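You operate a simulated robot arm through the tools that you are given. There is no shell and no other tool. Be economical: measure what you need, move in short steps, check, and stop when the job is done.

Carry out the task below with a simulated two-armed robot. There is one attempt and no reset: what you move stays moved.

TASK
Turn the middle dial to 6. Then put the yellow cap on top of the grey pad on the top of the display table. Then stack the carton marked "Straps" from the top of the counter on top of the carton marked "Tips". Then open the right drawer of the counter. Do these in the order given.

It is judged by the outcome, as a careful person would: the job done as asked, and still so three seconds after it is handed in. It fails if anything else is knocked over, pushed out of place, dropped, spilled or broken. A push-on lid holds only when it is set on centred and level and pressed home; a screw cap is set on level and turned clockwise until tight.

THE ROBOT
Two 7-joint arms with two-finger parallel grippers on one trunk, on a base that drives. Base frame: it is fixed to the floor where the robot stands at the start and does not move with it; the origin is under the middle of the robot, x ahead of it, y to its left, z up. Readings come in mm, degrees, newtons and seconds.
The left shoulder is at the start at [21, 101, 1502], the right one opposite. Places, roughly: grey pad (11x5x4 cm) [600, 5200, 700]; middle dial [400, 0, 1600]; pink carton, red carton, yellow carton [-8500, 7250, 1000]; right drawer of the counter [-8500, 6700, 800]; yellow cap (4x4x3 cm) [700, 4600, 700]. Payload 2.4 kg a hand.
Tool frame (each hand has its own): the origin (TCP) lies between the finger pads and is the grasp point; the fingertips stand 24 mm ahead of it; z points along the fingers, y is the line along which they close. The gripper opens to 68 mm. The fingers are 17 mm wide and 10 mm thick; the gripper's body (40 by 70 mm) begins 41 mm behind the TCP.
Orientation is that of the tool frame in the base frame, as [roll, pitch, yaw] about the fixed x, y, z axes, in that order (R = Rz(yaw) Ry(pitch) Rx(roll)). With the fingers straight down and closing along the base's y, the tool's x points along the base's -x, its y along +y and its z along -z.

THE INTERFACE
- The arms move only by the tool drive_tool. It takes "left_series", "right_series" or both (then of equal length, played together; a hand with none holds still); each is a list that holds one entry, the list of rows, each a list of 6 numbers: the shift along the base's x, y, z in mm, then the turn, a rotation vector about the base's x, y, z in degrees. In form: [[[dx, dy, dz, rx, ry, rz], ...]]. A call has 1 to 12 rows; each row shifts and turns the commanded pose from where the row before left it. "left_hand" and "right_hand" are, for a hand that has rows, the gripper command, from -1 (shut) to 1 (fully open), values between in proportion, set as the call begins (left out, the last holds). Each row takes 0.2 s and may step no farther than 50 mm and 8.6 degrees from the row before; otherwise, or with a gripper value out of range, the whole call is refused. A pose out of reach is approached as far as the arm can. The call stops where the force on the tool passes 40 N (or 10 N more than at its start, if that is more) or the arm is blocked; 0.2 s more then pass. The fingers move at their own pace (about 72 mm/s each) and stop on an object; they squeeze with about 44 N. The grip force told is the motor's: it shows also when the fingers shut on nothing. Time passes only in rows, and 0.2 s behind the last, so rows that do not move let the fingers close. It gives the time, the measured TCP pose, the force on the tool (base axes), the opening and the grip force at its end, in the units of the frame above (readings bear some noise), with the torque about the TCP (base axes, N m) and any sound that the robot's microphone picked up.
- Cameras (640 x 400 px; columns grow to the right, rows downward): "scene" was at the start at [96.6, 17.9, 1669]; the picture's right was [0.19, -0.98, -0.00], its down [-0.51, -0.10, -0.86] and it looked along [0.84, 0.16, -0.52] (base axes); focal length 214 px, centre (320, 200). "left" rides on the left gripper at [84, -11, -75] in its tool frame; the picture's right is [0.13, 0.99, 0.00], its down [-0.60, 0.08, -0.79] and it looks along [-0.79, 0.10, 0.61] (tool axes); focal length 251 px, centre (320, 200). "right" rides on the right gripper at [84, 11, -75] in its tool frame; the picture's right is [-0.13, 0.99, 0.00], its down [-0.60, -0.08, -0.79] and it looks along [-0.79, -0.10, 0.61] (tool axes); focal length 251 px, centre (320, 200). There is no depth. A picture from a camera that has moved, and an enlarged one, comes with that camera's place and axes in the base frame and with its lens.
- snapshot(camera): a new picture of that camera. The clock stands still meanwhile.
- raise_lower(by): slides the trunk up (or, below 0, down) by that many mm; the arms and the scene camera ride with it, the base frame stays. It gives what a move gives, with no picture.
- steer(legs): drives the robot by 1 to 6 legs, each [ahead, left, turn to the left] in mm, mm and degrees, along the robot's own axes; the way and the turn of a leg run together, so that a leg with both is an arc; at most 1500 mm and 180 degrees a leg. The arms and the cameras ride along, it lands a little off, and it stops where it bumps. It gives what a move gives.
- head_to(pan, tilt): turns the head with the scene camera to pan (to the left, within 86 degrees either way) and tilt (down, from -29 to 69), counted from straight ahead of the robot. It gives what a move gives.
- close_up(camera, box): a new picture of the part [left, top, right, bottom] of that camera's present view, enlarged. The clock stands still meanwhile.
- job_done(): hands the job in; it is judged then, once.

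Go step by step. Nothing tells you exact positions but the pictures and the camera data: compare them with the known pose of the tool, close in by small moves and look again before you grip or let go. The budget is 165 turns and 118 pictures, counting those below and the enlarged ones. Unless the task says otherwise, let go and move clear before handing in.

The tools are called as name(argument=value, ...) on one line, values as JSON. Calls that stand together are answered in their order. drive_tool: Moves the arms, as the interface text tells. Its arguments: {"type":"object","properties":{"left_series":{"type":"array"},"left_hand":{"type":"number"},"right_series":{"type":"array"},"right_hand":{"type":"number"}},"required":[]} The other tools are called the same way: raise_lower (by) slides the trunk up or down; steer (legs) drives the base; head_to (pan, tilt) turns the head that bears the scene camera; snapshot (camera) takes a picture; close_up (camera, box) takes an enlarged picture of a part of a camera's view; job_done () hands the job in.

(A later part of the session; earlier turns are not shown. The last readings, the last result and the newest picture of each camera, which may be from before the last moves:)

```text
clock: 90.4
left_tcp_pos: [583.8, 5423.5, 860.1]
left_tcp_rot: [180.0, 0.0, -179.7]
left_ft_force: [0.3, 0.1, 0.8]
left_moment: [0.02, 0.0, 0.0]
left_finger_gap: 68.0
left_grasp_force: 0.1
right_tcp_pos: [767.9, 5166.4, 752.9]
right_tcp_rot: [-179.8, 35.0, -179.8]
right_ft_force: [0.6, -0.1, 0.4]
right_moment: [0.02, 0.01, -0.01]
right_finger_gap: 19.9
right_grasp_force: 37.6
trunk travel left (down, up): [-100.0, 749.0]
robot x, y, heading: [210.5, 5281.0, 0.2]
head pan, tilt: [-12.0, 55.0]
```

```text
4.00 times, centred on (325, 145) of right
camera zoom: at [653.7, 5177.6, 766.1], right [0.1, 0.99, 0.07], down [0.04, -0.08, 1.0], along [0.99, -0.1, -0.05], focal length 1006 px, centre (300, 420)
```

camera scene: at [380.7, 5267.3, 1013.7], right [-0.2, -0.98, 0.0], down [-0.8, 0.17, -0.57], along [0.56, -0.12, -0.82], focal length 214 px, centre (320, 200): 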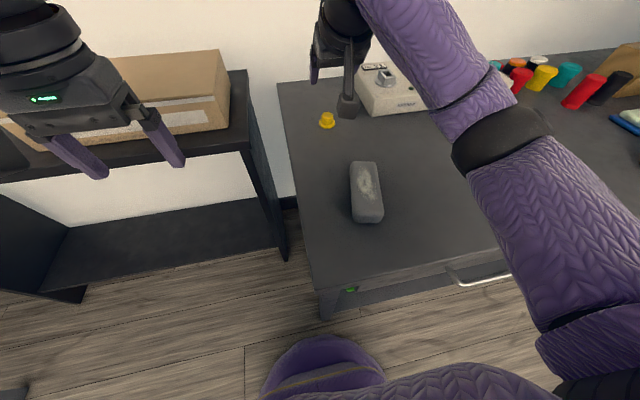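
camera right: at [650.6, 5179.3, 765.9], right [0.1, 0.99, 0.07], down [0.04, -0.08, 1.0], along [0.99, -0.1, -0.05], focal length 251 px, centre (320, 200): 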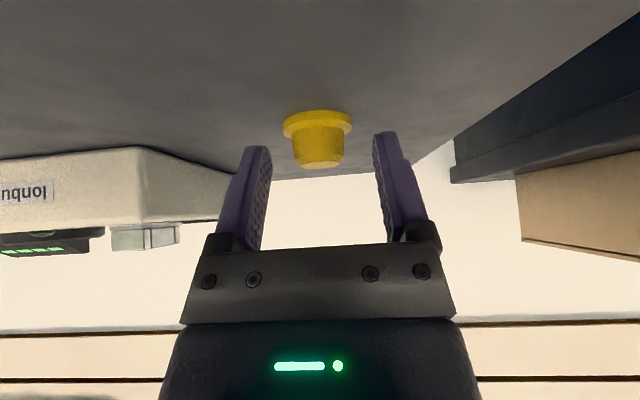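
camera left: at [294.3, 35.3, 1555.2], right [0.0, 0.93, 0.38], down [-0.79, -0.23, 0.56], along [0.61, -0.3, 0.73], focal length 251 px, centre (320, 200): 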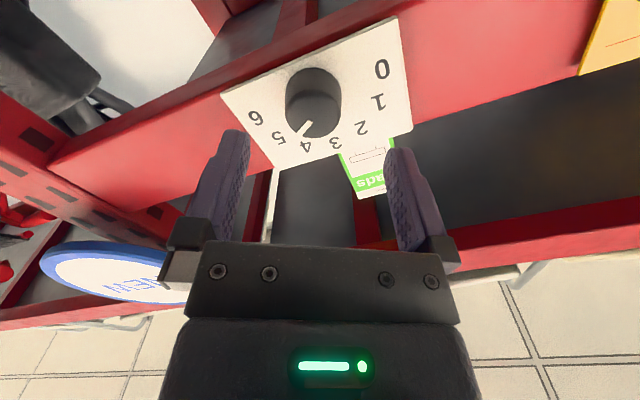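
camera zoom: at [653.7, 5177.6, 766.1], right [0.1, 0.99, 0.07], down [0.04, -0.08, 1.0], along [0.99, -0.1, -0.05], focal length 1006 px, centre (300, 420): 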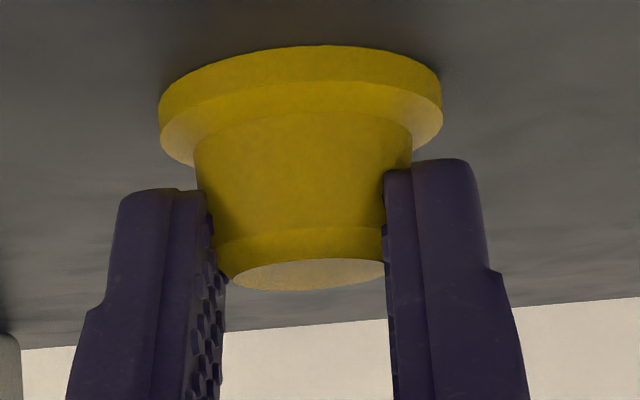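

The opening of 20 mm is less than the 25 mm crown, so the pads are catching only the near side and would pop it out again. I'll open, move 8 mm farther in, and re-grip.

drive_tool(right_series=[[[0, 0, 0, 0, 0, 0], [0, 0, 0, 0, 0, 0], [4, 0, 0, 0, 0, 0], [4, 0, 0, 0, 0, 0], [0, 0, 0, 0, 0, 0]]], right_hand=0.4)

drive_tool(right_series=[[[0, 0, 0, 0, 0, 0], [0, 0, 0, 0, 0, 0], [0, 0, 0, 0, 0, 0], [0, 0, 0, 0, 0, 0]]], right_hand=-1)

close_up(camera="right", box=[245, 95, 405, 195])

```text
clock: 91.6
left_tcp_pos: [584.4, 5423.5, 860.8]
left_tcp_rot: [-180.0, -0.1, -179.9]
left_ft_force: [-0.3, 1.4, -0.2]
left_moment: [0.02, -0.02, 0.01]
left_finger_gap: 68.0
left_grasp_force: 0.0
right_tcp_pos: [775.5, 5165.7, 753.6]
right_tcp_rot: [-179.8, 35.1, -179.7]
right_ft_force: [-0.6, -0.2, -0.1]
right_moment: [0.03, 0.02, 0.0]
right_finger_gap: 47.2
right_grasp_force: 0.1
trunk travel left (down, up): [-100.0, 749.0]
robot x, y, heading: [204.1, 5280.1, 0.3]
head pan, tilt: [-12.0, 55.0]
```

```text
clock: 92.6
left_tcp_pos: [583.2, 5424.4, 857.8]
left_tcp_rot: [179.9, 0.1, -179.8]
left_ft_force: [-0.9, 0.3, 0.1]
left_moment: [-0.01, 0.02, 0.0]
left_finger_gap: 67.9
left_grasp_force: 0.1
right_tcp_pos: [774.7, 5166.3, 753.5]
right_tcp_rot: [-179.9, 35.0, -179.8]
right_ft_force: [0.0, -0.9, -0.1]
right_moment: [0.03, 0.03, 0.0]
right_finger_gap: 22.8
right_grasp_force: 39.3
trunk travel left (down, up): [-100.0, 749.0]
robot x, y, heading: [211.3, 5280.2, 0.1]
head pan, tilt: [-12.0, 55.0]
```

```text
4.00 times, centred on (325, 145) of right
camera zoom: at [660.9, 5177.3, 766.2], right [0.1, 0.99, 0.07], down [0.04, -0.08, 1.0], along [0.99, -0.1, -0.05], focal length 1006 px, centre (300, 420)
```

zoom: 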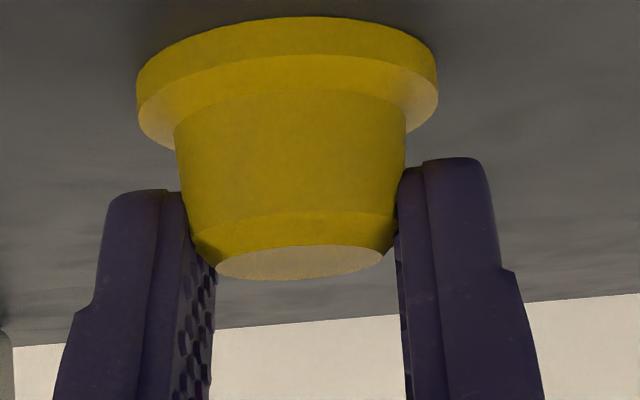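

Better, at 22.8 mm, but the tips sit high on the chamfer. I'll open once more, go 5 mm farther and 3 mm lower, and re-grip.

drive_tool(right_series=[[[0, 0, 0, 0, 0, 0], [0, 0, 0, 0, 0, 0], [3, 0, -1, 0, 0, 0], [2, 0, -2, 0, 0, 0], [0, 0, 0, 0, 0, 0]]], right_hand=0.4)

drive_tool(right_series=[[[0, 0, 0, 0, 0, 0], [0, 0, 0, 0, 0, 0], [0, 0, 0, 0, 0, 0], [0, 0, 0, 0, 0, 0]]], right_hand=-1)

close_up(camera="right", box=[245, 85, 405, 185])

```text
clock: 93.8
left_tcp_pos: [584.4, 5424.9, 858.1]
left_tcp_rot: [-180.0, 0.0, -179.7]
left_ft_force: [0.1, 0.1, 0.2]
left_moment: [-0.02, 0.04, -0.01]
left_finger_gap: 68.2
left_grasp_force: 0.0
right_tcp_pos: [780.4, 5166.5, 750.7]
right_tcp_rot: [-179.8, 35.1, -179.7]
right_ft_force: [-0.9, -0.7, -0.1]
right_moment: [0.03, 0.04, 0.03]
right_finger_gap: 47.8
right_grasp_force: 0.0
trunk travel left (down, up): [-100.0, 749.0]
robot x, y, heading: [211.5, 5278.3, -0.0]
head pan, tilt: [-12.0, 55.0]
```

```text
clock: 94.8
left_tcp_pos: [583.0, 5424.0, 859.4]
left_tcp_rot: [-179.9, -0.1, -179.8]
left_ft_force: [-0.4, 0.3, 0.6]
left_moment: [0.03, 0.0, -0.02]
left_finger_gap: 68.0
left_grasp_force: 0.0
right_tcp_pos: [780.1, 5167.5, 751.1]
right_tcp_rot: [-179.8, 34.9, -179.7]
right_ft_force: [1.4, -0.5, -0.5]
right_moment: [0.0, -0.01, 0.0]
right_finger_gap: 22.2
right_grasp_force: 38.5
trunk travel left (down, up): [-100.0, 749.0]
robot x, y, heading: [209.5, 5277.6, 0.5]
head pan, tilt: [-12.0, 55.0]
```

```text
4.00 times, centred on (325, 135) of right
camera zoom: at [666.1, 5177.9, 763.6], right [0.1, 0.99, 0.07], down [0.04, -0.08, 1.0], along [0.99, -0.1, -0.05], focal length 1006 px, centre (300, 460)
```

zoom: 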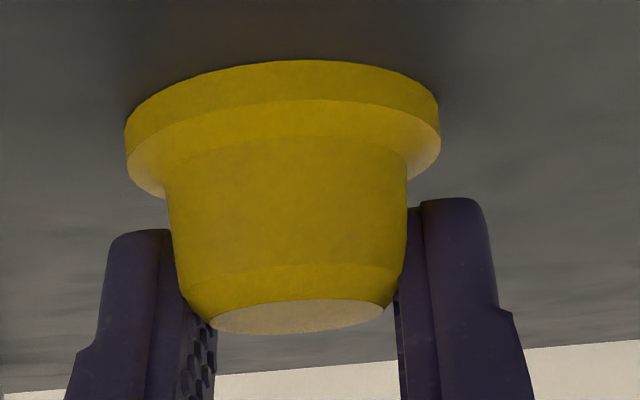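

The crown tapers, so gripping it squeezes the cap out. I'll use this light grip only to slide the cap along the table, first 48 mm left of the pad's line and then 80 mm toward me. From there I can take it by the brim with the hand vertical.

drive_tool(right_series=[[[0, 12, 0, 0, 0, 0], [0, 12, 0, 0, 0, 0], [0, 12, 0, 0, 0, 0], [0, 12, 0, 0, 0, 0], [-16, 0, 0, 0, 0, 0], [-16, 0, 0, 0, 0, 0], [-16, 0, 0, 0, 0, 0], [-16, 0, 0, 0, 0, 0], [-16, 0, 0, 0, 0, 0]]])

snapshot(camera="right")

snapshot(camera="scene")

```text
clock: 97.0
left_tcp_pos: [620.9, 5424.0, 859.2]
left_tcp_rot: [-179.8, 0.3, -175.1]
left_ft_force: [0.6, 1.6, 0.2]
left_moment: [-0.11, 0.11, 0.0]
left_finger_gap: 68.0
left_grasp_force: 0.0
right_tcp_pos: [753.1, 5201.4, 780.7]
right_tcp_rot: [-178.9, 38.8, -177.6]
right_ft_force: [1.3, -0.8, -0.3]
right_moment: [0.03, 0.07, 0.0]
right_finger_gap: 22.0
right_grasp_force: 38.8
trunk travel left (down, up): [-100.0, 749.0]
robot x, y, heading: [253.4, 5241.8, 2.4]
head pan, tilt: [-12.0, 55.0]
stopped in row 9 (right hand): the arm was blocked; the commanded pose is now the measured one
```

```text
54 pictures are left
camera right: at [639.3, 5208.7, 786.1], right [0.07, 1.0, 0.07], down [-0.02, -0.07, 1.0], along [1.0, -0.07, 0.02], focal length 251 px, centre (320, 200)
```

right: 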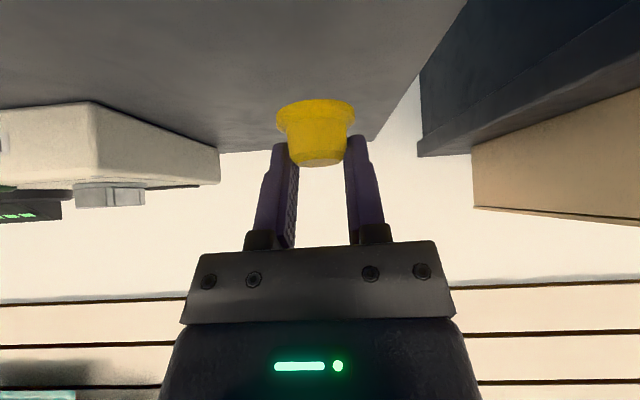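

```text
53 pictures are left
camera scene: at [387.8, 5312.4, 1030.4], right [-0.17, -0.98, 0.07], down [-0.79, 0.09, -0.61], along [0.6, -0.15, -0.79], focal length 214 px, centre (320, 200)
```

scene: 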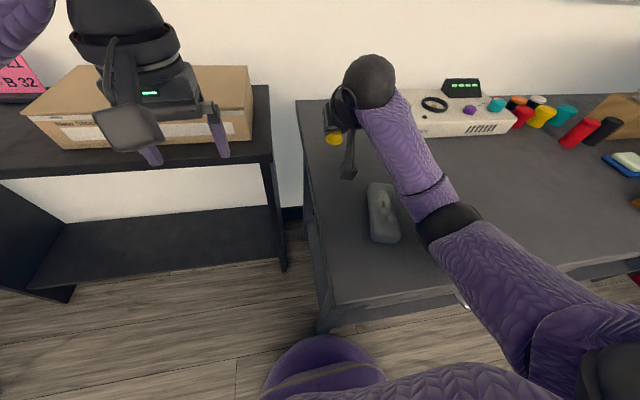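

The arm was blocked: its elbow came down on the table when it bent, and that tipped the robot slightly. I'll raise the trunk to free it.

raise_lower(by=80)

snapshot(camera="scene")

```text
clock: 97.3
left_tcp_pos: [662.9, 5440.4, 843.5]
left_tcp_rot: [178.8, -1.8, -163.3]
left_ft_force: [-0.8, 2.5, 0.9]
left_moment: [-0.16, -0.03, 0.0]
left_finger_gap: 68.0
left_grasp_force: 0.2
right_tcp_pos: [777.1, 5158.7, 767.5]
right_tcp_rot: [-178.9, 39.1, -177.3]
right_ft_force: [-0.5, 1.1, -0.3]
right_moment: [-0.08, -0.03, -0.08]
right_finger_gap: 22.0
right_grasp_force: 38.6
trunk travel left (down, up): [-105.0, 744.0]
robot x, y, heading: [257.3, 5243.5, 1.7]
head pan, tilt: [-12.0, 55.0]
stopped: the arm was blocked; the commanded pose is now the measured one
```

```text
52 pictures are left
camera scene: at [420.6, 5369.0, 1027.0], right [-0.18, -0.98, 0.13], down [-0.8, 0.07, -0.59], along [0.57, -0.21, -0.8], focal length 214 px, centre (320, 200)
```

scene: 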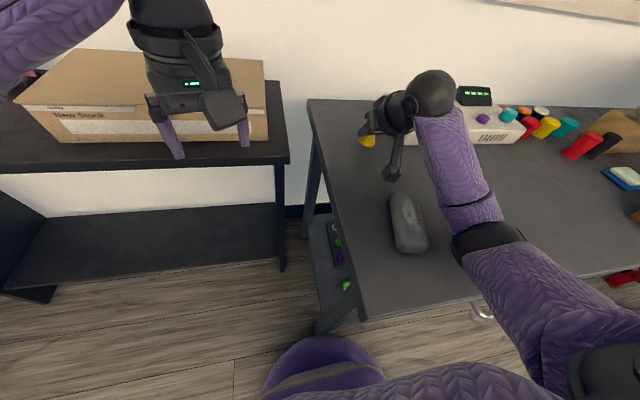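

The robot's right side is being levered up, so the elbow is still pressing on the table. I'll lift the right hand up and forward to unload it, with the left hand up as well.

drive_tool(left_series=[[[0, 0, 20, 0, 0, 0], [0, 0, 20, 0, 0, 0], [0, 0, 20, 0, 0, 0]]], right_series=[[[5, 0, 25, 0, 0, 0], [5, 0, 25, 0, 0, 0], [0, 0, 25, 0, 0, 0]]])

snapshot(camera="scene")

```text
clock: 97.7
left_tcp_pos: [665.5, 5415.5, 857.6]
left_tcp_rot: [174.2, 0.5, -152.8]
left_ft_force: [-0.9, -0.5, 1.1]
left_moment: [-0.03, -0.06, -0.01]
left_finger_gap: 67.9
left_grasp_force: 0.0
right_tcp_pos: [764.4, 5087.4, 749.0]
right_tcp_rot: [179.5, 38.5, -177.6]
right_ft_force: [19.3, 25.6, -5.2]
right_moment: [0.54, -0.02, 0.68]
right_finger_gap: 22.2
right_grasp_force: 38.8
trunk travel left (down, up): [-105.0, 744.0]
robot x, y, heading: [256.9, 5243.6, 2.2]
head pan, tilt: [-12.0, 55.0]
stopped in row 1 (left hand): the arm was blocked; the commanded pose is now the measured one
```

```text
51 pictures are left
camera scene: at [415.3, 5365.9, 1027.3], right [-0.17, -0.98, 0.12], down [-0.8, 0.06, -0.6], along [0.57, -0.2, -0.79], focal length 214 px, centre (320, 200)
```

scene: 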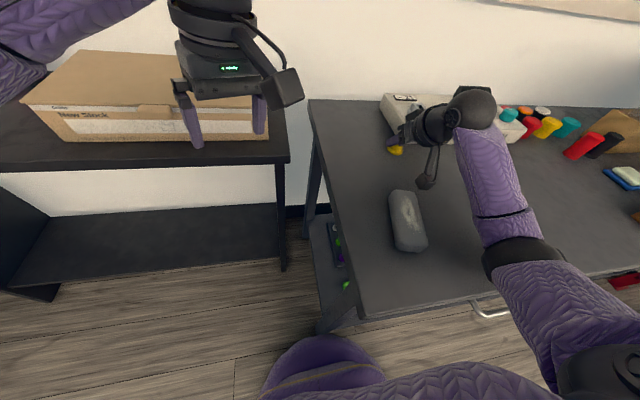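

The robot is tilted about 7° and seems to be holding there. I'll turn the head to the right side to find the contact.

head_to(pan=-50, tilt=60)

snapshot(camera="scene")

```text
clock: 98.7
left_tcp_pos: [665.7, 5414.2, 858.6]
left_tcp_rot: [174.3, 0.5, -153.1]
left_ft_force: [-0.5, 0.0, 0.3]
left_moment: [0.01, -0.01, -0.02]
left_finger_gap: 67.9
left_grasp_force: 0.0
right_tcp_pos: [763.5, 5087.2, 748.8]
right_tcp_rot: [179.5, 38.2, -177.6]
right_ft_force: [-0.2, 14.4, 3.2]
right_moment: [0.06, -0.06, 0.19]
right_finger_gap: 21.7
right_grasp_force: 38.0
trunk travel left (down, up): [-105.0, 744.0]
robot x, y, heading: [255.7, 5245.4, 2.2]
head pan, tilt: [-50.0, 60.0]
```

```text
50 pictures are left
camera scene: at [388.8, 5326.2, 1027.0], right [-0.74, -0.67, 0.08], down [-0.58, 0.57, -0.58], along [0.34, -0.48, -0.81], focal length 214 px, centre (320, 200)
```

scene: 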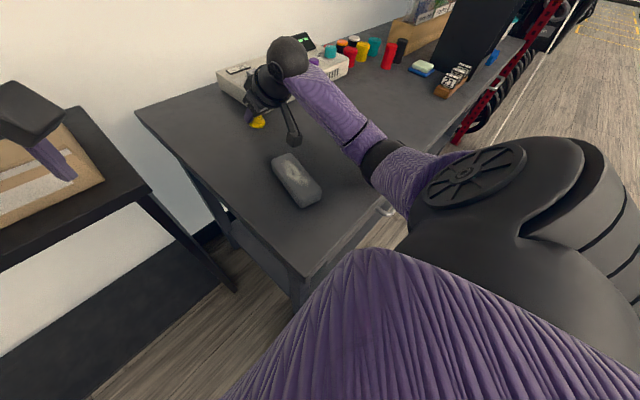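

It's stable, but the right hand is pressing lightly on the device. I'll ease the hand off it first.

drive_tool(right_series=[[[-3, 10, 5, 0, 0, 0], [-3, 10, 10, 0, 0, 0], [0, 5, 10, 0, 0, 0]]])

raise_lower(by=30)

snapshot(camera="scene")

```text
clock: 99.0
left_tcp_pos: [669.5, 5409.5, 856.7]
left_tcp_rot: [170.8, 3.6, -145.0]
left_ft_force: [0.0, -0.4, -0.1]
left_moment: [0.02, 0.03, 0.0]
left_finger_gap: 68.1
left_grasp_force: 0.0
right_tcp_pos: [752.7, 5030.5, 746.8]
right_tcp_rot: [178.1, 40.6, 178.5]
right_ft_force: [5.5, 37.8, 114.6]
right_moment: [0.8, -1.35, 0.27]
right_finger_gap: 24.4
right_grasp_force: 40.0
trunk travel left (down, up): [-105.0, 744.0]
robot x, y, heading: [251.8, 5247.1, 2.5]
head pan, tilt: [-50.0, 60.0]
stopped in row 1 (left hand): the arm was blocked; the commanded pose is now the measured one
```

```text
clock: 99.4
left_tcp_pos: [670.1, 5348.8, 853.4]
left_tcp_rot: [164.5, 9.0, -141.4]
left_ft_force: [-1.4, -1.8, -0.1]
left_moment: [0.15, 0.01, -0.05]
left_finger_gap: 68.1
left_grasp_force: 0.1
right_tcp_pos: [754.9, 4948.0, 750.2]
right_tcp_rot: [164.0, 47.5, 165.5]
right_ft_force: [-31.9, 86.0, 162.1]
right_moment: [4.98, 20.11, -10.38]
right_finger_gap: 23.0
right_grasp_force: 39.0
trunk travel left (down, up): [-109.0, 741.0]
robot x, y, heading: [257.5, 5247.5, 2.5]
head pan, tilt: [-50.0, 60.0]
stopped: the arm was blocked; the commanded pose is now the measured one
```

```text
49 pictures are left
camera scene: at [384.9, 5300.5, 1029.3], right [-0.74, -0.68, 0.06], down [-0.58, 0.58, -0.57], along [0.35, -0.45, -0.82], focal length 214 px, centre (320, 200)
```

scene: 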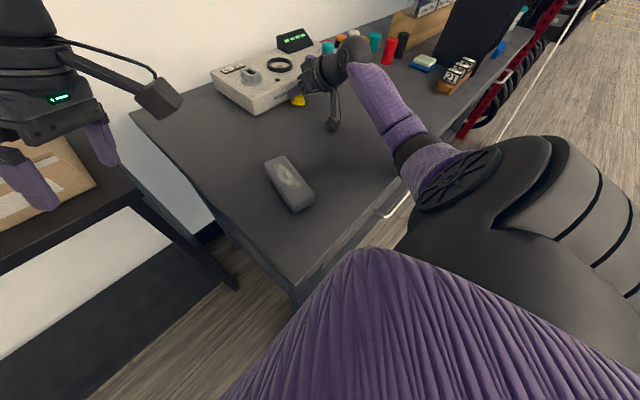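

The robot is settling back upright, but the right hand is bearing on the table. I'll lift the right hand straight up.

drive_tool(right_series=[[[0, 0, 45, 0, 0, 0], [0, 0, 45, 0, 0, 0], [0, 0, 45, 0, 0, 0], [0, 0, 0, 0, 0, 0]]])

snapshot(camera="scene")

```text
clock: 99.7
left_tcp_pos: [660.0, 5295.7, 847.3]
left_tcp_rot: [161.5, 11.5, -142.8]
left_ft_force: [-1.0, -0.5, 0.1]
left_moment: [0.02, -0.02, -0.02]
left_finger_gap: 68.0
left_grasp_force: 0.0
right_tcp_pos: [756.9, 4911.6, 762.3]
right_tcp_rot: [151.4, 51.4, 157.3]
right_ft_force: [17.3, 31.9, 176.3]
right_moment: [4.86, 21.88, -5.8]
right_finger_gap: 21.8
right_grasp_force: 38.1
trunk travel left (down, up): [-109.0, 741.0]
robot x, y, heading: [249.1, 5252.0, 2.7]
head pan, tilt: [-50.0, 60.0]
stopped in row 1 (left hand): the arm was blocked; the commanded pose is now the measured one
```

```text
48 pictures are left
camera scene: at [377.9, 5270.0, 1027.1], right [-0.73, -0.68, 0.03], down [-0.58, 0.6, -0.55], along [0.35, -0.42, -0.84], focal length 214 px, centre (320, 200)
```

scene: 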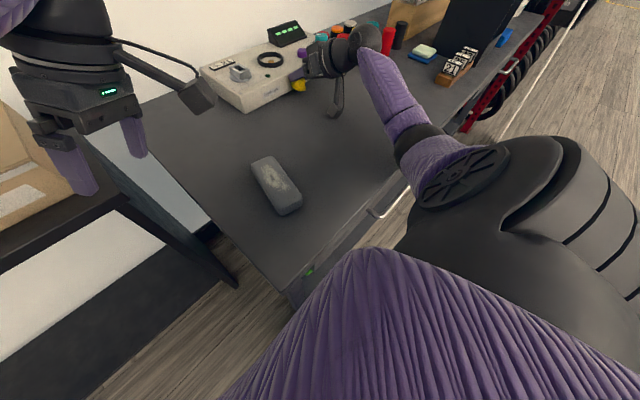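

It's nearly upright again. I'll continue lifting the right hand and ease it away from the jars.

drive_tool(left_series=[[[0, 0, 10, 0, 0, 0], [0, 0, 0, 0, 0, 0], [0, 0, 0, 0, 0, 0]]], right_series=[[[-10, 25, 40, 0, 0, 0], [-10, 25, 40, 0, 0, 0], [0, 0, 40, 0, 0, 0]]])

drive_tool(right_series=[[[-10, 20, 40, 0, 0, 0], [-10, 20, 40, 0, 0, 0], [0, 0, 40, 0, 0, 0]]])

snapshot(camera="scene")

```text
clock: 100.0
left_tcp_pos: [649.8, 5262.8, 845.6]
left_tcp_rot: [158.9, 13.4, -143.6]
left_ft_force: [-1.1, -1.6, 0.2]
left_moment: [0.09, -0.04, -0.02]
left_finger_gap: 68.2
left_grasp_force: 0.2
right_tcp_pos: [756.7, 4891.5, 764.5]
right_tcp_rot: [148.3, 51.6, 155.9]
right_ft_force: [-14.5, 15.3, 213.9]
right_moment: [6.42, 27.29, -7.94]
right_finger_gap: 21.3
right_grasp_force: 38.2
trunk travel left (down, up): [-109.0, 741.0]
robot x, y, heading: [249.5, 5254.5, 3.8]
head pan, tilt: [-50.0, 60.0]
stopped in row 1 (left hand): the arm was blocked; the commanded pose is now the measured one
```

```text
clock: 100.4
left_tcp_pos: [655.8, 5252.6, 842.0]
left_tcp_rot: [158.9, 14.2, -141.1]
left_ft_force: [0.2, -0.2, 1.4]
left_moment: [-0.02, -0.07, -0.03]
left_finger_gap: 67.8
left_grasp_force: 0.0
right_tcp_pos: [758.0, 4876.1, 761.8]
right_tcp_rot: [145.4, 50.4, 153.2]
right_ft_force: [2.0, 6.2, 214.4]
right_moment: [5.39, 28.12, -2.9]
right_finger_gap: 20.7
right_grasp_force: 37.6
trunk travel left (down, up): [-109.0, 741.0]
robot x, y, heading: [249.2, 5262.3, 4.4]
head pan, tilt: [-50.0, 60.0]
stopped in row 1 (left hand): the arm was blocked; the commanded pose is now the measured one
```

```text
47 pictures are left
camera scene: at [378.1, 5249.2, 1023.7], right [-0.72, -0.7, 0.01], down [-0.6, 0.6, -0.53], along [0.36, -0.38, -0.85], focal length 214 px, centre (320, 200)
```

scene: 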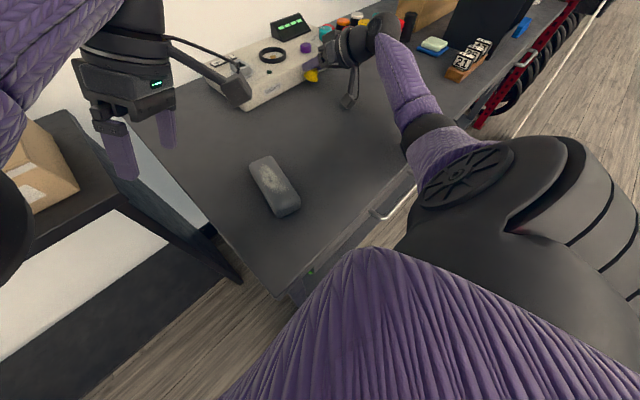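

The robot is nearly level but leaning on its right hand. I'll try raising the trunk again now that it has settled.

raise_lower(by=100)

raise_lower(by=100)

snapshot(camera="scene")

```text
clock: 100.7
left_tcp_pos: [673.5, 5284.5, 846.4]
left_tcp_rot: [159.7, 12.7, -134.9]
left_ft_force: [0.7, 1.5, -0.5]
left_moment: [-0.09, 0.04, 0.04]
left_finger_gap: 67.9
left_grasp_force: 0.0
right_tcp_pos: [756.3, 4865.4, 766.8]
right_tcp_rot: [146.1, 51.9, 153.7]
right_ft_force: [-7.1, 5.8, 153.5]
right_moment: [3.07, 20.1, -0.7]
right_finger_gap: 20.4
right_grasp_force: 37.0
trunk travel left (down, up): [-112.0, 737.0]
robot x, y, heading: [247.5, 5259.4, 3.6]
head pan, tilt: [-50.0, 60.0]
stopped: the arm was blocked; the commanded pose is now the measured one
```

```text
clock: 101.0
left_tcp_pos: [681.7, 5298.0, 846.5]
left_tcp_rot: [160.8, 12.7, -129.1]
left_ft_force: [0.2, 0.3, -0.6]
left_moment: [-0.04, 0.02, -0.01]
left_finger_gap: 68.0
left_grasp_force: 0.1
right_tcp_pos: [755.1, 4853.3, 773.1]
right_tcp_rot: [141.6, 54.3, 151.3]
right_ft_force: [-10.4, 16.2, 144.6]
right_moment: [3.42, 17.83, -2.16]
right_finger_gap: 19.6
right_grasp_force: 37.2
trunk travel left (down, up): [-115.0, 735.0]
robot x, y, heading: [250.9, 5263.3, 3.6]
head pan, tilt: [-50.0, 60.0]
stopped: the arm was blocked; the commanded pose is now the measured one
```

```text
46 pictures are left
camera scene: at [380.4, 5264.3, 1029.7], right [-0.72, -0.69, 0.02], down [-0.59, 0.6, -0.53], along [0.35, -0.4, -0.85], focal length 214 px, centre (320, 200)
```

scene: 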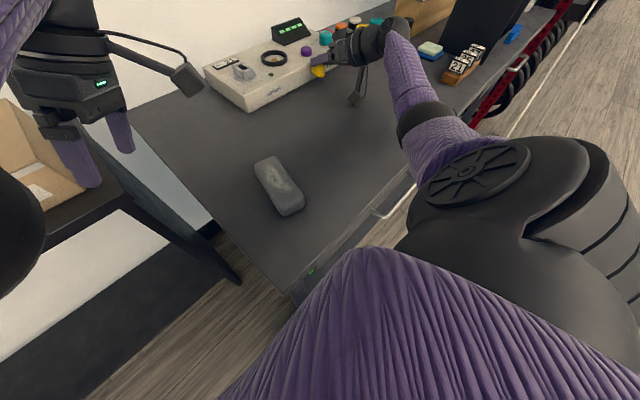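

The base seems to have ended up too far under the table edge, and the arm keeps sliding. I'll back the base off, which should free both.

steer(legs=[[-100, 0, 0]])

snapshot(camera="scene")

```text
clock: 101.7
left_tcp_pos: [684.0, 5307.7, 839.2]
left_tcp_rot: [161.7, 14.0, -120.7]
left_ft_force: [-0.8, 0.2, 0.1]
left_moment: [-0.02, 0.0, 0.05]
left_finger_gap: 67.8
left_grasp_force: 0.0
right_tcp_pos: [755.5, 4831.9, 786.9]
right_tcp_rot: [132.7, 58.7, 145.9]
right_ft_force: [-18.0, 30.6, 128.5]
right_moment: [3.83, 15.72, -3.11]
right_finger_gap: 20.4
right_grasp_force: 37.5
trunk travel left (down, up): [-115.0, 735.0]
robot x, y, heading: [248.5, 5264.4, 3.5]
head pan, tilt: [-50.0, 60.0]
stopped in leg 1: the force on the tool passed its limit at 162 N (the readings are from after the stop); the commanded pose is now the measured one
```

```text
45 pictures are left
camera scene: at [378.2, 5261.8, 1029.0], right [-0.72, -0.69, 0.02], down [-0.6, 0.6, -0.53], along [0.36, -0.39, -0.85], focal length 214 px, centre (320, 200)
```

scene: 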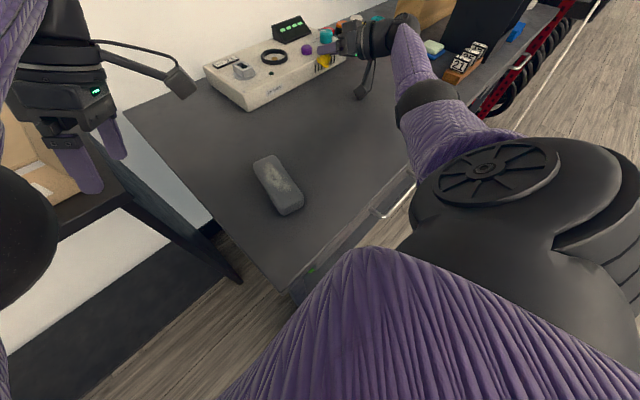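

The right hand bears on the table through its camera boom, and the left arm also reports being blocked. I'll look to the left side.

head_to(pan=45, tilt=60)

snapshot(camera="scene")

snapshot(camera="right")

```text
clock: 103.4
left_tcp_pos: [685.7, 5307.6, 839.7]
left_tcp_rot: [161.8, 13.7, -120.9]
left_ft_force: [0.4, -0.2, -0.2]
left_moment: [-0.03, -0.02, 0.01]
left_finger_gap: 68.3
left_grasp_force: 0.1
right_tcp_pos: [757.3, 4832.3, 786.6]
right_tcp_rot: [133.6, 58.6, 146.7]
right_ft_force: [-11.9, 19.1, 146.0]
right_moment: [3.32, 18.23, -2.25]
right_finger_gap: 19.6
right_grasp_force: 37.7
trunk travel left (down, up): [-115.0, 735.0]
robot x, y, heading: [250.4, 5260.7, 4.1]
head pan, tilt: [45.0, 60.0]
```

```text
44 pictures are left
camera scene: at [376.8, 5360.5, 1025.3], right [0.75, -0.66, 0.04], down [-0.56, -0.67, -0.48], along [0.34, 0.34, -0.88], focal length 214 px, centre (320, 200)
```

scene: 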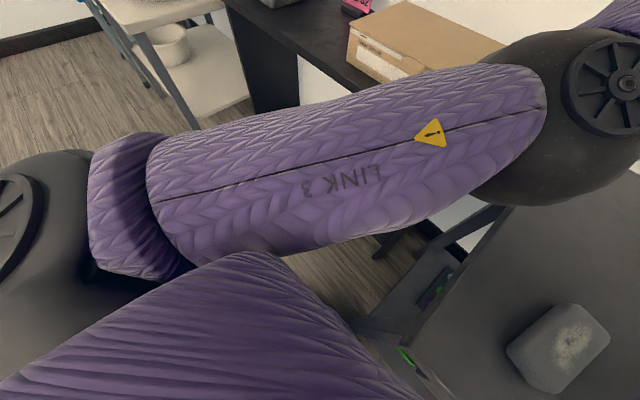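

```text
43 pictures are left
camera right: at [649.8, 4845.5, 744.9], right [-0.08, 0.87, 0.48], down [-0.43, -0.47, 0.77], along [0.9, -0.15, 0.42], focal length 251 px, centre (320, 200)
```

right: 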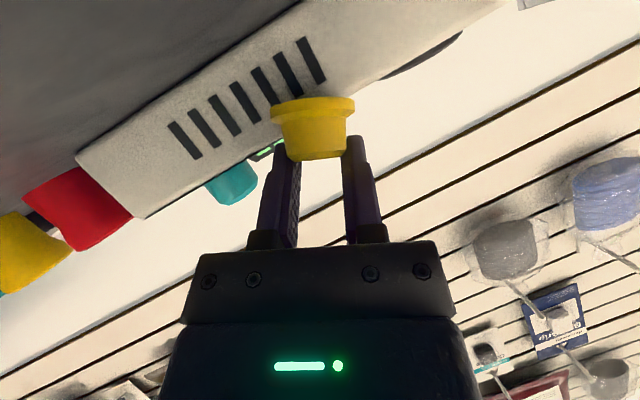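

The right camera boom is resting on the table with the cap still in the fingers, and the body is close to upright. I'll lift the right hand slowly in small steps.

drive_tool(right_series=[[[0, 0, 5, 0, 0, 0], [0, 0, 5, 0, 0, 0], [0, 0, 5, 0, 0, 0], [0, 0, 5, 0, 0, 0], [0, 0, 5, 0, 0, 0], [0, 0, 5, 0, 0, 0], [0, 0, 5, 0, 0, 0], [0, 0, 5, 0, 0, 0]]])

```text
clock: 103.8
left_tcp_pos: [686.2, 5309.0, 835.6]
left_tcp_rot: [162.0, 14.5, -117.6]
left_ft_force: [0.7, -0.4, -0.3]
left_moment: [-0.02, 0.04, 0.0]
left_finger_gap: 68.0
left_grasp_force: 0.1
right_tcp_pos: [756.8, 4823.2, 790.6]
right_tcp_rot: [128.4, 59.8, 142.8]
right_ft_force: [-10.8, 16.6, 144.5]
right_moment: [3.26, 17.79, -1.55]
right_finger_gap: 20.1
right_grasp_force: 37.3
trunk travel left (down, up): [-115.0, 735.0]
robot x, y, heading: [252.3, 5259.6, 4.2]
head pan, tilt: [45.0, 60.0]
stopped in row 1 (right hand): the arm was blocked; the commanded pose is now the measured one
```

The weight is carried on the camera boom under the nearly horizontal hand. Pitching the fingers down will raise the camera off the table, so I'll rotate the hand that way while lifting.

drive_tool(right_series=[[[0, 0, 10, 0, 8, 0], [0, 0, 10, 0, 8, 0], [0, 0, 10, 0, 8, 0], [0, 0, 10, 0, 8, 0], [0, 0, 10, 0, 8, 0]]])

drive_tool(right_series=[[[0, 0, 10, 0, 8, 0], [0, 0, 10, 0, 8, 0], [0, 0, 10, 0, 8, 0], [0, 0, 10, 0, 8, 0], [0, 0, 10, 0, 8, 0]]])

```text
clock: 104.1
left_tcp_pos: [688.8, 5305.1, 833.7]
left_tcp_rot: [162.1, 15.6, -115.5]
left_ft_force: [0.0, 1.4, -0.5]
left_moment: [-0.03, -0.01, -0.02]
left_finger_gap: 68.0
left_grasp_force: 0.1
right_tcp_pos: [758.8, 4815.6, 786.2]
right_tcp_rot: [128.3, 57.0, 143.5]
right_ft_force: [-8.5, 1.9, 148.3]
right_moment: [2.31, 18.55, 0.4]
right_finger_gap: 19.3
right_grasp_force: 37.3
trunk travel left (down, up): [-115.0, 735.0]
robot x, y, heading: [255.6, 5264.4, 4.7]
head pan, tilt: [45.0, 60.0]
stopped in row 1 (right hand): the arm was blocked; the commanded pose is now the measured one
```

```text
clock: 105.3
left_tcp_pos: [697.4, 5280.4, 827.8]
left_tcp_rot: [160.6, 16.1, -117.9]
left_ft_force: [0.0, -0.1, 0.7]
left_moment: [0.01, -0.01, 0.02]
left_finger_gap: 67.8
left_grasp_force: 0.1
right_tcp_pos: [735.5, 4830.2, 815.2]
right_tcp_rot: [153.2, 19.4, 159.8]
right_ft_force: [0.9, -0.2, 0.3]
right_moment: [-0.01, 0.0, 0.0]
right_finger_gap: 19.3
right_grasp_force: 36.7
right hand out of reach, approached as far as the arm can: row 2, 3, 4, 5
trunk travel left (down, up): [-115.0, 735.0]
robot x, y, heading: [251.6, 5262.1, 4.2]
head pan, tilt: [45.0, 60.0]
```

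The hand is free and the cap is still held but creeping. I'll level it and set it straight down on the clear table in front of the device before it slips.

drive_tool(right_series=[[[-8, 0, -14, -6.7, -2.3, 0], [-8, 0, -14, -6.7, -2.3, 0], [-6, 0, -14, -6.7, -2.3, 0], [-4, 0, -14, -6.7, -2.3, 0]]])

snapshot(camera="right")

```text
clock: 106.3
left_tcp_pos: [697.3, 5279.7, 827.4]
left_tcp_rot: [160.7, 16.0, -117.8]
left_ft_force: [0.2, -1.1, 0.7]
left_moment: [-0.01, 0.0, 0.02]
left_finger_gap: 68.0
left_grasp_force: 0.0
right_tcp_pos: [709.1, 4831.4, 758.0]
right_tcp_rot: [180.0, 35.2, 172.6]
right_ft_force: [0.2, 0.2, -1.0]
right_moment: [0.0, 0.0, -0.04]
right_finger_gap: 19.2
right_grasp_force: 36.6
trunk travel left (down, up): [-115.0, 735.0]
robot x, y, heading: [250.0, 5259.9, 4.5]
head pan, tilt: [45.0, 60.0]
```

```text
42 pictures are left
camera right: at [597.5, 4857.5, 770.1], right [0.23, 0.97, 0.07], down [0.03, -0.08, 1.0], along [0.97, -0.23, -0.04], focal length 251 px, centre (320, 200)
```

right: 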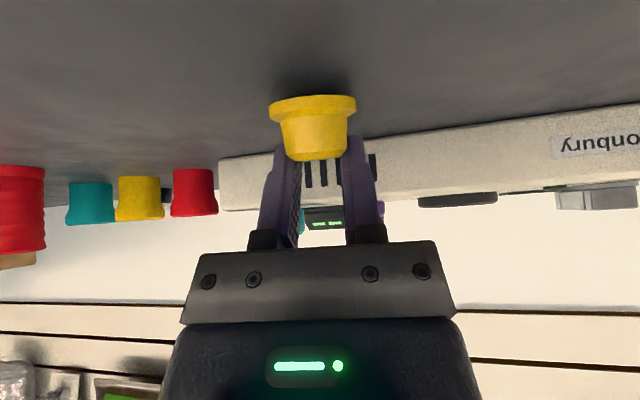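

The cap is upright just above the table and the jars and device are undisturbed. I'll lower until touch, then release.

drive_tool(right_series=[[[0, 0, -2, 0, 0, 0], [0, 0, -2, 0, 0, 0], [0, 0, -2, 0, 0, 0]]])

drive_tool(right_series=[[[0, 0, 0, 0, 0, 0], [0, 0, 0, 0, 0, 0], [0, 0, 0, 0, 0, 0], [-20, 0, 20, 0, 0, 0], [-10, 0, 30, 0, 5, 0]]], right_hand=0.6)

head_to(pan=-35, tilt=50)

snapshot(camera="scene")

```text
clock: 107.1
left_tcp_pos: [696.3, 5281.9, 827.7]
left_tcp_rot: [160.7, 16.1, -117.9]
left_ft_force: [0.4, 0.2, 0.5]
left_moment: [0.01, 0.0, 0.02]
left_finger_gap: 67.8
left_grasp_force: 0.2
right_tcp_pos: [710.9, 4832.0, 754.7]
right_tcp_rot: [-180.0, 35.4, 172.6]
right_ft_force: [0.1, 0.9, 11.3]
right_moment: [0.03, -0.05, -0.01]
right_finger_gap: 19.0
right_grasp_force: 37.1
trunk travel left (down, up): [-115.0, 735.0]
robot x, y, heading: [251.4, 5265.2, 4.3]
head pan, tilt: [45.0, 60.0]
```

```text
clock: 108.3
left_tcp_pos: [697.5, 5280.9, 827.2]
left_tcp_rot: [160.7, 16.1, -118.0]
left_ft_force: [0.9, -0.6, -0.6]
left_moment: [-0.02, 0.01, 0.02]
left_finger_gap: 68.0
left_grasp_force: 0.1
right_tcp_pos: [678.5, 4830.9, 802.3]
right_tcp_rot: [-179.3, 30.1, 172.9]
right_ft_force: [0.1, -1.0, -1.1]
right_moment: [-0.02, -0.01, -0.02]
right_finger_gap: 54.3
right_grasp_force: 0.0
trunk travel left (down, up): [-115.0, 735.0]
robot x, y, heading: [251.7, 5261.9, 4.2]
head pan, tilt: [45.0, 60.0]
```

```text
clock: 109.8
left_tcp_pos: [696.9, 5280.0, 827.9]
left_tcp_rot: [160.6, 16.1, -117.9]
left_ft_force: [-0.4, 0.6, 1.0]
left_moment: [0.0, 0.02, 0.01]
left_finger_gap: 67.9
left_grasp_force: 0.0
right_tcp_pos: [680.1, 4830.7, 802.1]
right_tcp_rot: [-179.3, 30.2, 172.9]
right_ft_force: [-0.4, 0.1, 0.4]
right_moment: [0.01, -0.01, -0.01]
right_finger_gap: 54.3
right_grasp_force: 0.1
trunk travel left (down, up): [-115.0, 735.0]
robot x, y, heading: [247.8, 5261.2, 4.3]
head pan, tilt: [-35.0, 50.0]
```

```text
41 pictures are left
camera scene: at [412.4, 5231.9, 1035.2], right [-0.51, -0.86, 0.0], down [-0.66, 0.39, -0.64], along [0.55, -0.33, -0.77], focal length 214 px, centre (320, 200)
```

scene: 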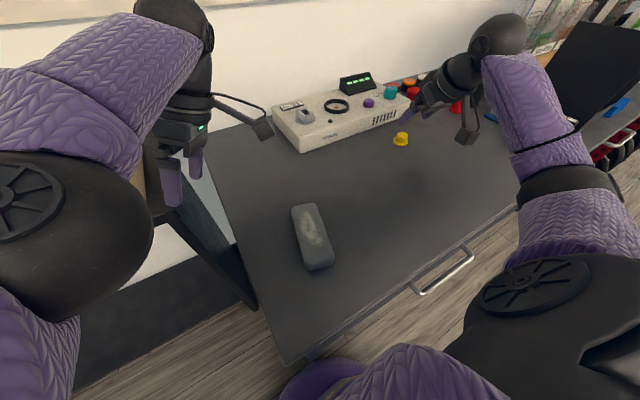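

The robot is upright again, and the cap is standing on the clear table at about [700, 4833]. I'll raise the trunk 60 mm, back off, square up, and move right so I can take the cap by its brim with a vertical hand.

raise_lower(by=60)

steer(legs=[[-60, 0, -4.2], [0, -290, 0]])

head_to(pan=-10, tilt=50)

snapshot(camera="scene")

```text
clock: 110.8
left_tcp_pos: [685.1, 5279.9, 908.8]
left_tcp_rot: [163.2, 17.7, -117.4]
left_ft_force: [0.3, -0.1, 0.3]
left_moment: [-0.03, 0.0, 0.01]
left_finger_gap: 67.7
left_grasp_force: 0.1
right_tcp_pos: [680.0, 4830.4, 862.5]
right_tcp_rot: [-179.2, 30.2, 173.0]
right_ft_force: [0.0, -0.1, 0.7]
right_moment: [0.0, -0.01, -0.04]
right_finger_gap: 54.4
right_grasp_force: 0.0
trunk travel left (down, up): [-175.0, 675.0]
robot x, y, heading: [258.0, 5261.4, 4.3]
head pan, tilt: [-35.0, 50.0]
```

```text
clock: 113.3
left_tcp_pos: [626.7, 4964.7, 908.7]
left_tcp_rot: [163.2, 17.7, -121.6]
left_ft_force: [0.3, -0.5, 0.5]
left_moment: [-0.02, 0.0, 0.01]
left_finger_gap: 67.6
left_grasp_force: 0.0
right_tcp_pos: [586.9, 4515.6, 863.2]
right_tcp_rot: [-179.3, 30.2, 168.5]
right_ft_force: [0.5, -0.1, -0.6]
right_moment: [-0.03, 0.0, 0.0]
right_finger_gap: 54.7
right_grasp_force: 0.0
trunk travel left (down, up): [-175.0, 675.0]
robot x, y, heading: [192.9, 4979.3, 0.1]
head pan, tilt: [-35.0, 50.0]
```

```text
clock: 114.2
left_tcp_pos: [626.5, 4964.1, 908.0]
left_tcp_rot: [163.2, 17.8, -121.5]
left_ft_force: [-1.1, 0.1, -0.5]
left_moment: [0.0, 0.02, -0.01]
left_finger_gap: 68.0
left_grasp_force: 0.0
right_tcp_pos: [585.7, 4515.7, 863.5]
right_tcp_rot: [-179.2, 30.2, 168.6]
right_ft_force: [-1.1, 0.6, 0.0]
right_moment: [0.0, 0.01, 0.02]
right_finger_gap: 54.7
right_grasp_force: 0.1
trunk travel left (down, up): [-175.0, 675.0]
robot x, y, heading: [191.0, 4977.8, 0.1]
head pan, tilt: [-10.0, 50.0]
```

```text
40 pictures are left
camera scene: at [344.1, 4967.0, 1096.9], right [-0.17, -0.98, 0.0], down [-0.75, 0.13, -0.64], along [0.63, -0.11, -0.77], focal length 214 px, centre (320, 200)
```

scene: 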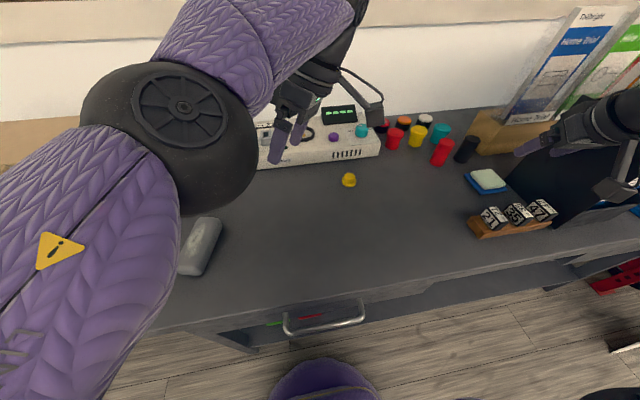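

The right hand ended up close to the card holder. I'll swing it left toward the cap while making it vertical, and bring the left hand back to its side.

drive_tool(left_series=[[[-9, 20, 0, 0, 0, -8.3], [-9, 20, 0, 0, 0, -8.3], [-9, 20, 0, 0, 0, -8.3], [-9, 20, 0, 0, 0, -8.3], [-9, 20, 0, 0, 0, -8.3], [-9, 20, 0, 0, 0, -8.3], [-9, 20, 0, 0, 0, -8.3], [0, 10, 0, -5.6, 5.7, 0], [0, 10, 0, -5.6, 5.7, 0], [0, 10, 0, -5.6, 5.7, 0]]], right_series=[[[0, 32, 5, 0, 3, 1.1], [0, 32, 0, 0, 3, 1.1], [0, 32, 0, 0, 3, 1.1], [0, 32, 0, 0, 3, 1.1], [8, 32, 0, 0, 3, 1.1], [8, 32, 0, 0, 3, 1.1], [8, 32, 0, 0, 3, 1.1], [8, 32, 0, 0, 3, 1.1], [8, 32, 0, 0, 3, 1.1], [8, 32, 0, 0, 3, 1.1]]])

snapshot(camera="scene")

snapshot(camera="right")

```text
clock: 116.4
left_tcp_pos: [562.5, 5135.5, 908.4]
left_tcp_rot: [179.7, -0.1, -177.1]
left_ft_force: [-0.3, -0.6, -0.1]
left_moment: [0.05, 0.0, -0.01]
left_finger_gap: 67.8
left_grasp_force: 0.0
right_tcp_pos: [634.4, 4837.9, 868.0]
right_tcp_rot: [-176.3, 0.3, -179.3]
right_ft_force: [-0.3, -0.1, 0.2]
right_moment: [-0.01, -0.03, 0.01]
right_finger_gap: 54.5
right_grasp_force: 0.0
trunk travel left (down, up): [-175.0, 675.0]
robot x, y, heading: [189.7, 4976.9, -0.1]
head pan, tilt: [-10.0, 50.0]
```

```text
39 pictures are left
camera scene: at [344.1, 4967.2, 1096.9], right [-0.17, -0.98, 0.0], down [-0.75, 0.13, -0.64], along [0.63, -0.11, -0.77], focal length 214 px, centre (320, 200)
```

scene: 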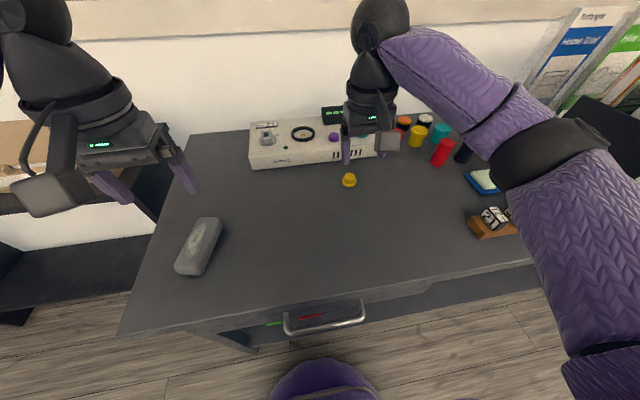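

```text
38 pictures are left
camera right: at [548.0, 4853.3, 941.4], right [0.12, 0.99, -0.06], down [0.6, -0.02, 0.8], along [0.79, -0.13, -0.6], focal length 251 px, centre (320, 200)
```

right: 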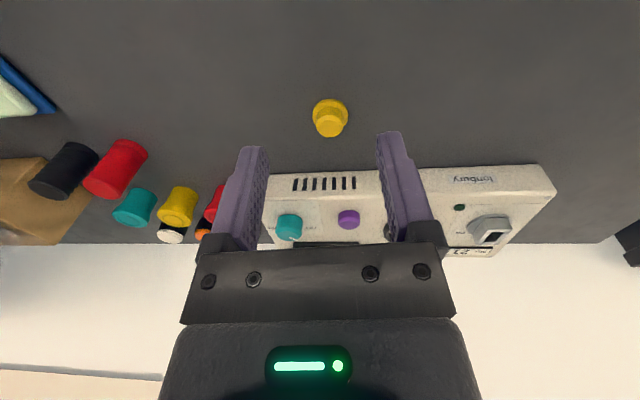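

The cap stands upright near [694, 4833]. I'll level the hand's roll and go above it.

drive_tool(right_series=[[[20, -2, -20, 3.7, 0, 0], [20, -2, -25, 0, 0, 0], [19, -1, -23, 0, 0, 0]]])

close_up(camera="right", box=[200, 30, 440, 180])

close_up(camera="scene", box=[310, 130, 400, 200])

```text
clock: 117.2
left_tcp_pos: [561.7, 5135.5, 908.6]
left_tcp_rot: [179.6, 0.1, -177.2]
left_ft_force: [-0.6, 0.5, 0.3]
left_moment: [0.04, 0.04, 0.0]
left_finger_gap: 68.2
left_grasp_force: 0.1
right_tcp_pos: [693.6, 4833.3, 799.2]
right_tcp_rot: [179.7, 0.4, -179.2]
right_ft_force: [0.6, -1.0, 0.1]
right_moment: [0.04, 0.0, 0.0]
right_finger_gap: 54.3
right_grasp_force: 0.0
trunk travel left (down, up): [-175.0, 675.0]
robot x, y, heading: [191.0, 4979.8, 0.1]
head pan, tilt: [-10.0, 50.0]
```

```text
2.67 times, centred on (320, 105) of right
camera zoom: at [606.0, 4842.9, 874.0], right [0.12, 0.99, 0.0], down [0.6, -0.07, 0.8], along [0.79, -0.09, -0.6], focal length 670 px, centre (320, 453)
```

zoom: 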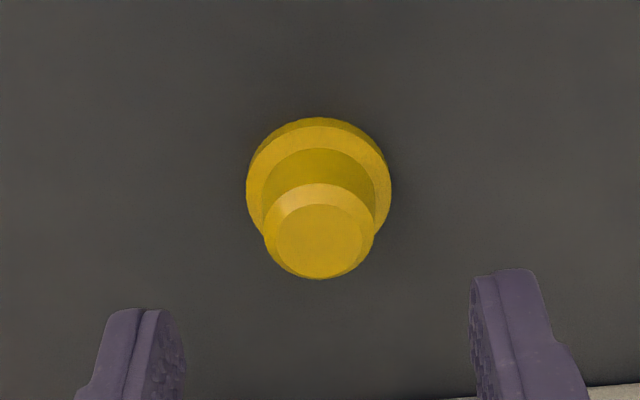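

```text
5.71 times, centred on (355, 165) of scene
camera zoom: at [344.2, 4967.3, 1096.9], right [-0.17, -0.98, 0.0], down [-0.75, 0.13, -0.64], along [0.63, -0.11, -0.77], focal length 1226 px, centre (120, 400)
```

zoom: 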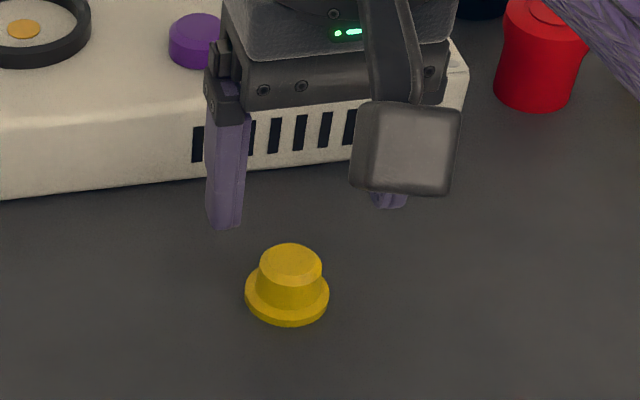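

The cap centre is at [695.5, 4833], matching the hand. I'll descend around the brim to just off the table.

drive_tool(right_series=[[[2, 0, -20, 0, 0, 0], [0, 0, -20, 0, 0, 0], [0, 0, -9, 0, 0, 0], [0, 0, -2, 0, 0, 0], [0, 0, -2, 0, 0, 0]]])

snapshot(camera="right")

```text
clock: 118.4
left_tcp_pos: [561.9, 5134.3, 908.0]
left_tcp_rot: [179.5, 0.1, -177.1]
left_ft_force: [0.2, -0.2, -0.2]
left_moment: [0.01, -0.02, -0.03]
left_finger_gap: 68.0
left_grasp_force: 0.1
right_tcp_pos: [695.2, 4831.6, 747.6]
right_tcp_rot: [179.9, 0.5, -179.4]
right_ft_force: [0.5, 0.4, -0.4]
right_moment: [-0.03, 0.0, 0.04]
right_finger_gap: 54.4
right_grasp_force: 0.0
trunk travel left (down, up): [-175.0, 675.0]
robot x, y, heading: [190.6, 4975.2, -0.1]
head pan, tilt: [-10.0, 50.0]
```

```text
35 pictures are left
camera right: at [609.0, 4841.2, 821.4], right [0.12, 0.99, 0.0], down [0.6, -0.07, 0.8], along [0.79, -0.09, -0.6], focal length 251 px, centre (320, 200)
```

right: 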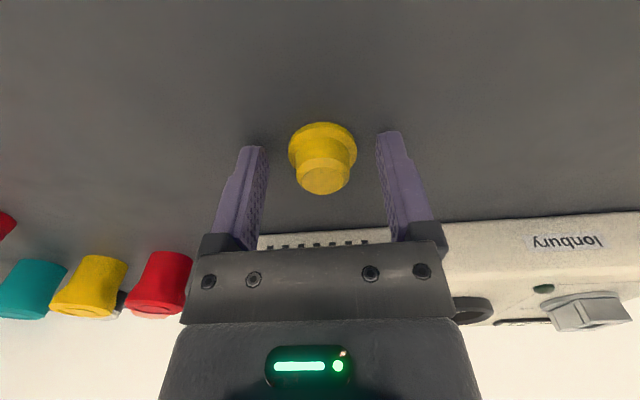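

Aligned. I'll lower 2 mm more and close on the brim.

drive_tool(right_series=[[[0, 0, -2, 0, 0, 0], [0, 0, 0, 0, 0, 0]]])

drive_tool(right_series=[[[0, 0, 0, 0, 0, 0], [0, 0, 0, 0, 0, 0], [0, 0, 0, 0, 0, 0]]], right_hand=-1)

close_up(camera="right", box=[240, 100, 400, 200])

```text
clock: 119.0
left_tcp_pos: [562.3, 5134.8, 908.8]
left_tcp_rot: [179.7, -0.1, -177.1]
left_ft_force: [0.5, -0.7, -0.2]
left_moment: [-0.03, -0.03, 0.04]
left_finger_gap: 67.6
left_grasp_force: 0.2
right_tcp_pos: [696.6, 4831.7, 744.1]
right_tcp_rot: [179.9, 0.4, -179.2]
right_ft_force: [0.0, 0.0, 0.8]
right_moment: [0.03, -0.01, -0.02]
right_finger_gap: 54.4
right_grasp_force: 0.1
trunk travel left (down, up): [-175.0, 675.0]
robot x, y, heading: [190.6, 4978.0, 0.2]
head pan, tilt: [-10.0, 50.0]
```

```text
clock: 119.8
left_tcp_pos: [561.5, 5135.3, 908.3]
left_tcp_rot: [179.6, -0.1, -177.2]
left_ft_force: [0.2, -0.2, -0.3]
left_moment: [-0.01, 0.01, 0.02]
left_finger_gap: 68.2
left_grasp_force: 0.0
right_tcp_pos: [696.2, 4830.8, 745.5]
right_tcp_rot: [179.8, 0.3, -179.3]
right_ft_force: [-0.6, -0.7, 0.3]
right_moment: [0.01, 0.01, -0.01]
right_finger_gap: 33.3
right_grasp_force: 44.0
trunk travel left (down, up): [-175.0, 675.0]
robot x, y, heading: [189.8, 4978.6, -0.0]
head pan, tilt: [-10.0, 50.0]
```

```text
4.00 times, centred on (320, 150) of right
camera zoom: at [609.1, 4841.6, 819.4], right [0.12, 0.99, 0.0], down [0.6, -0.07, 0.8], along [0.79, -0.09, -0.6], focal length 1006 px, centre (320, 400)
```

zoom: 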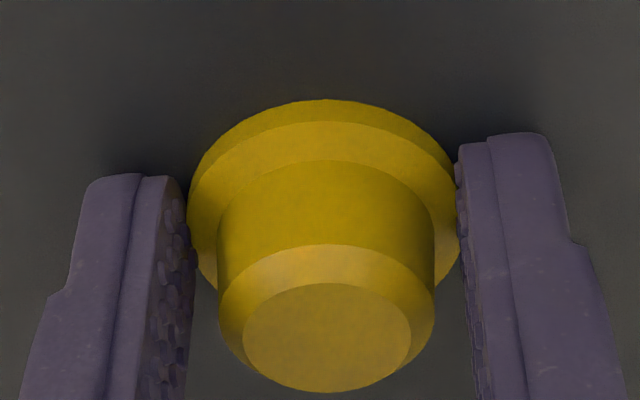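

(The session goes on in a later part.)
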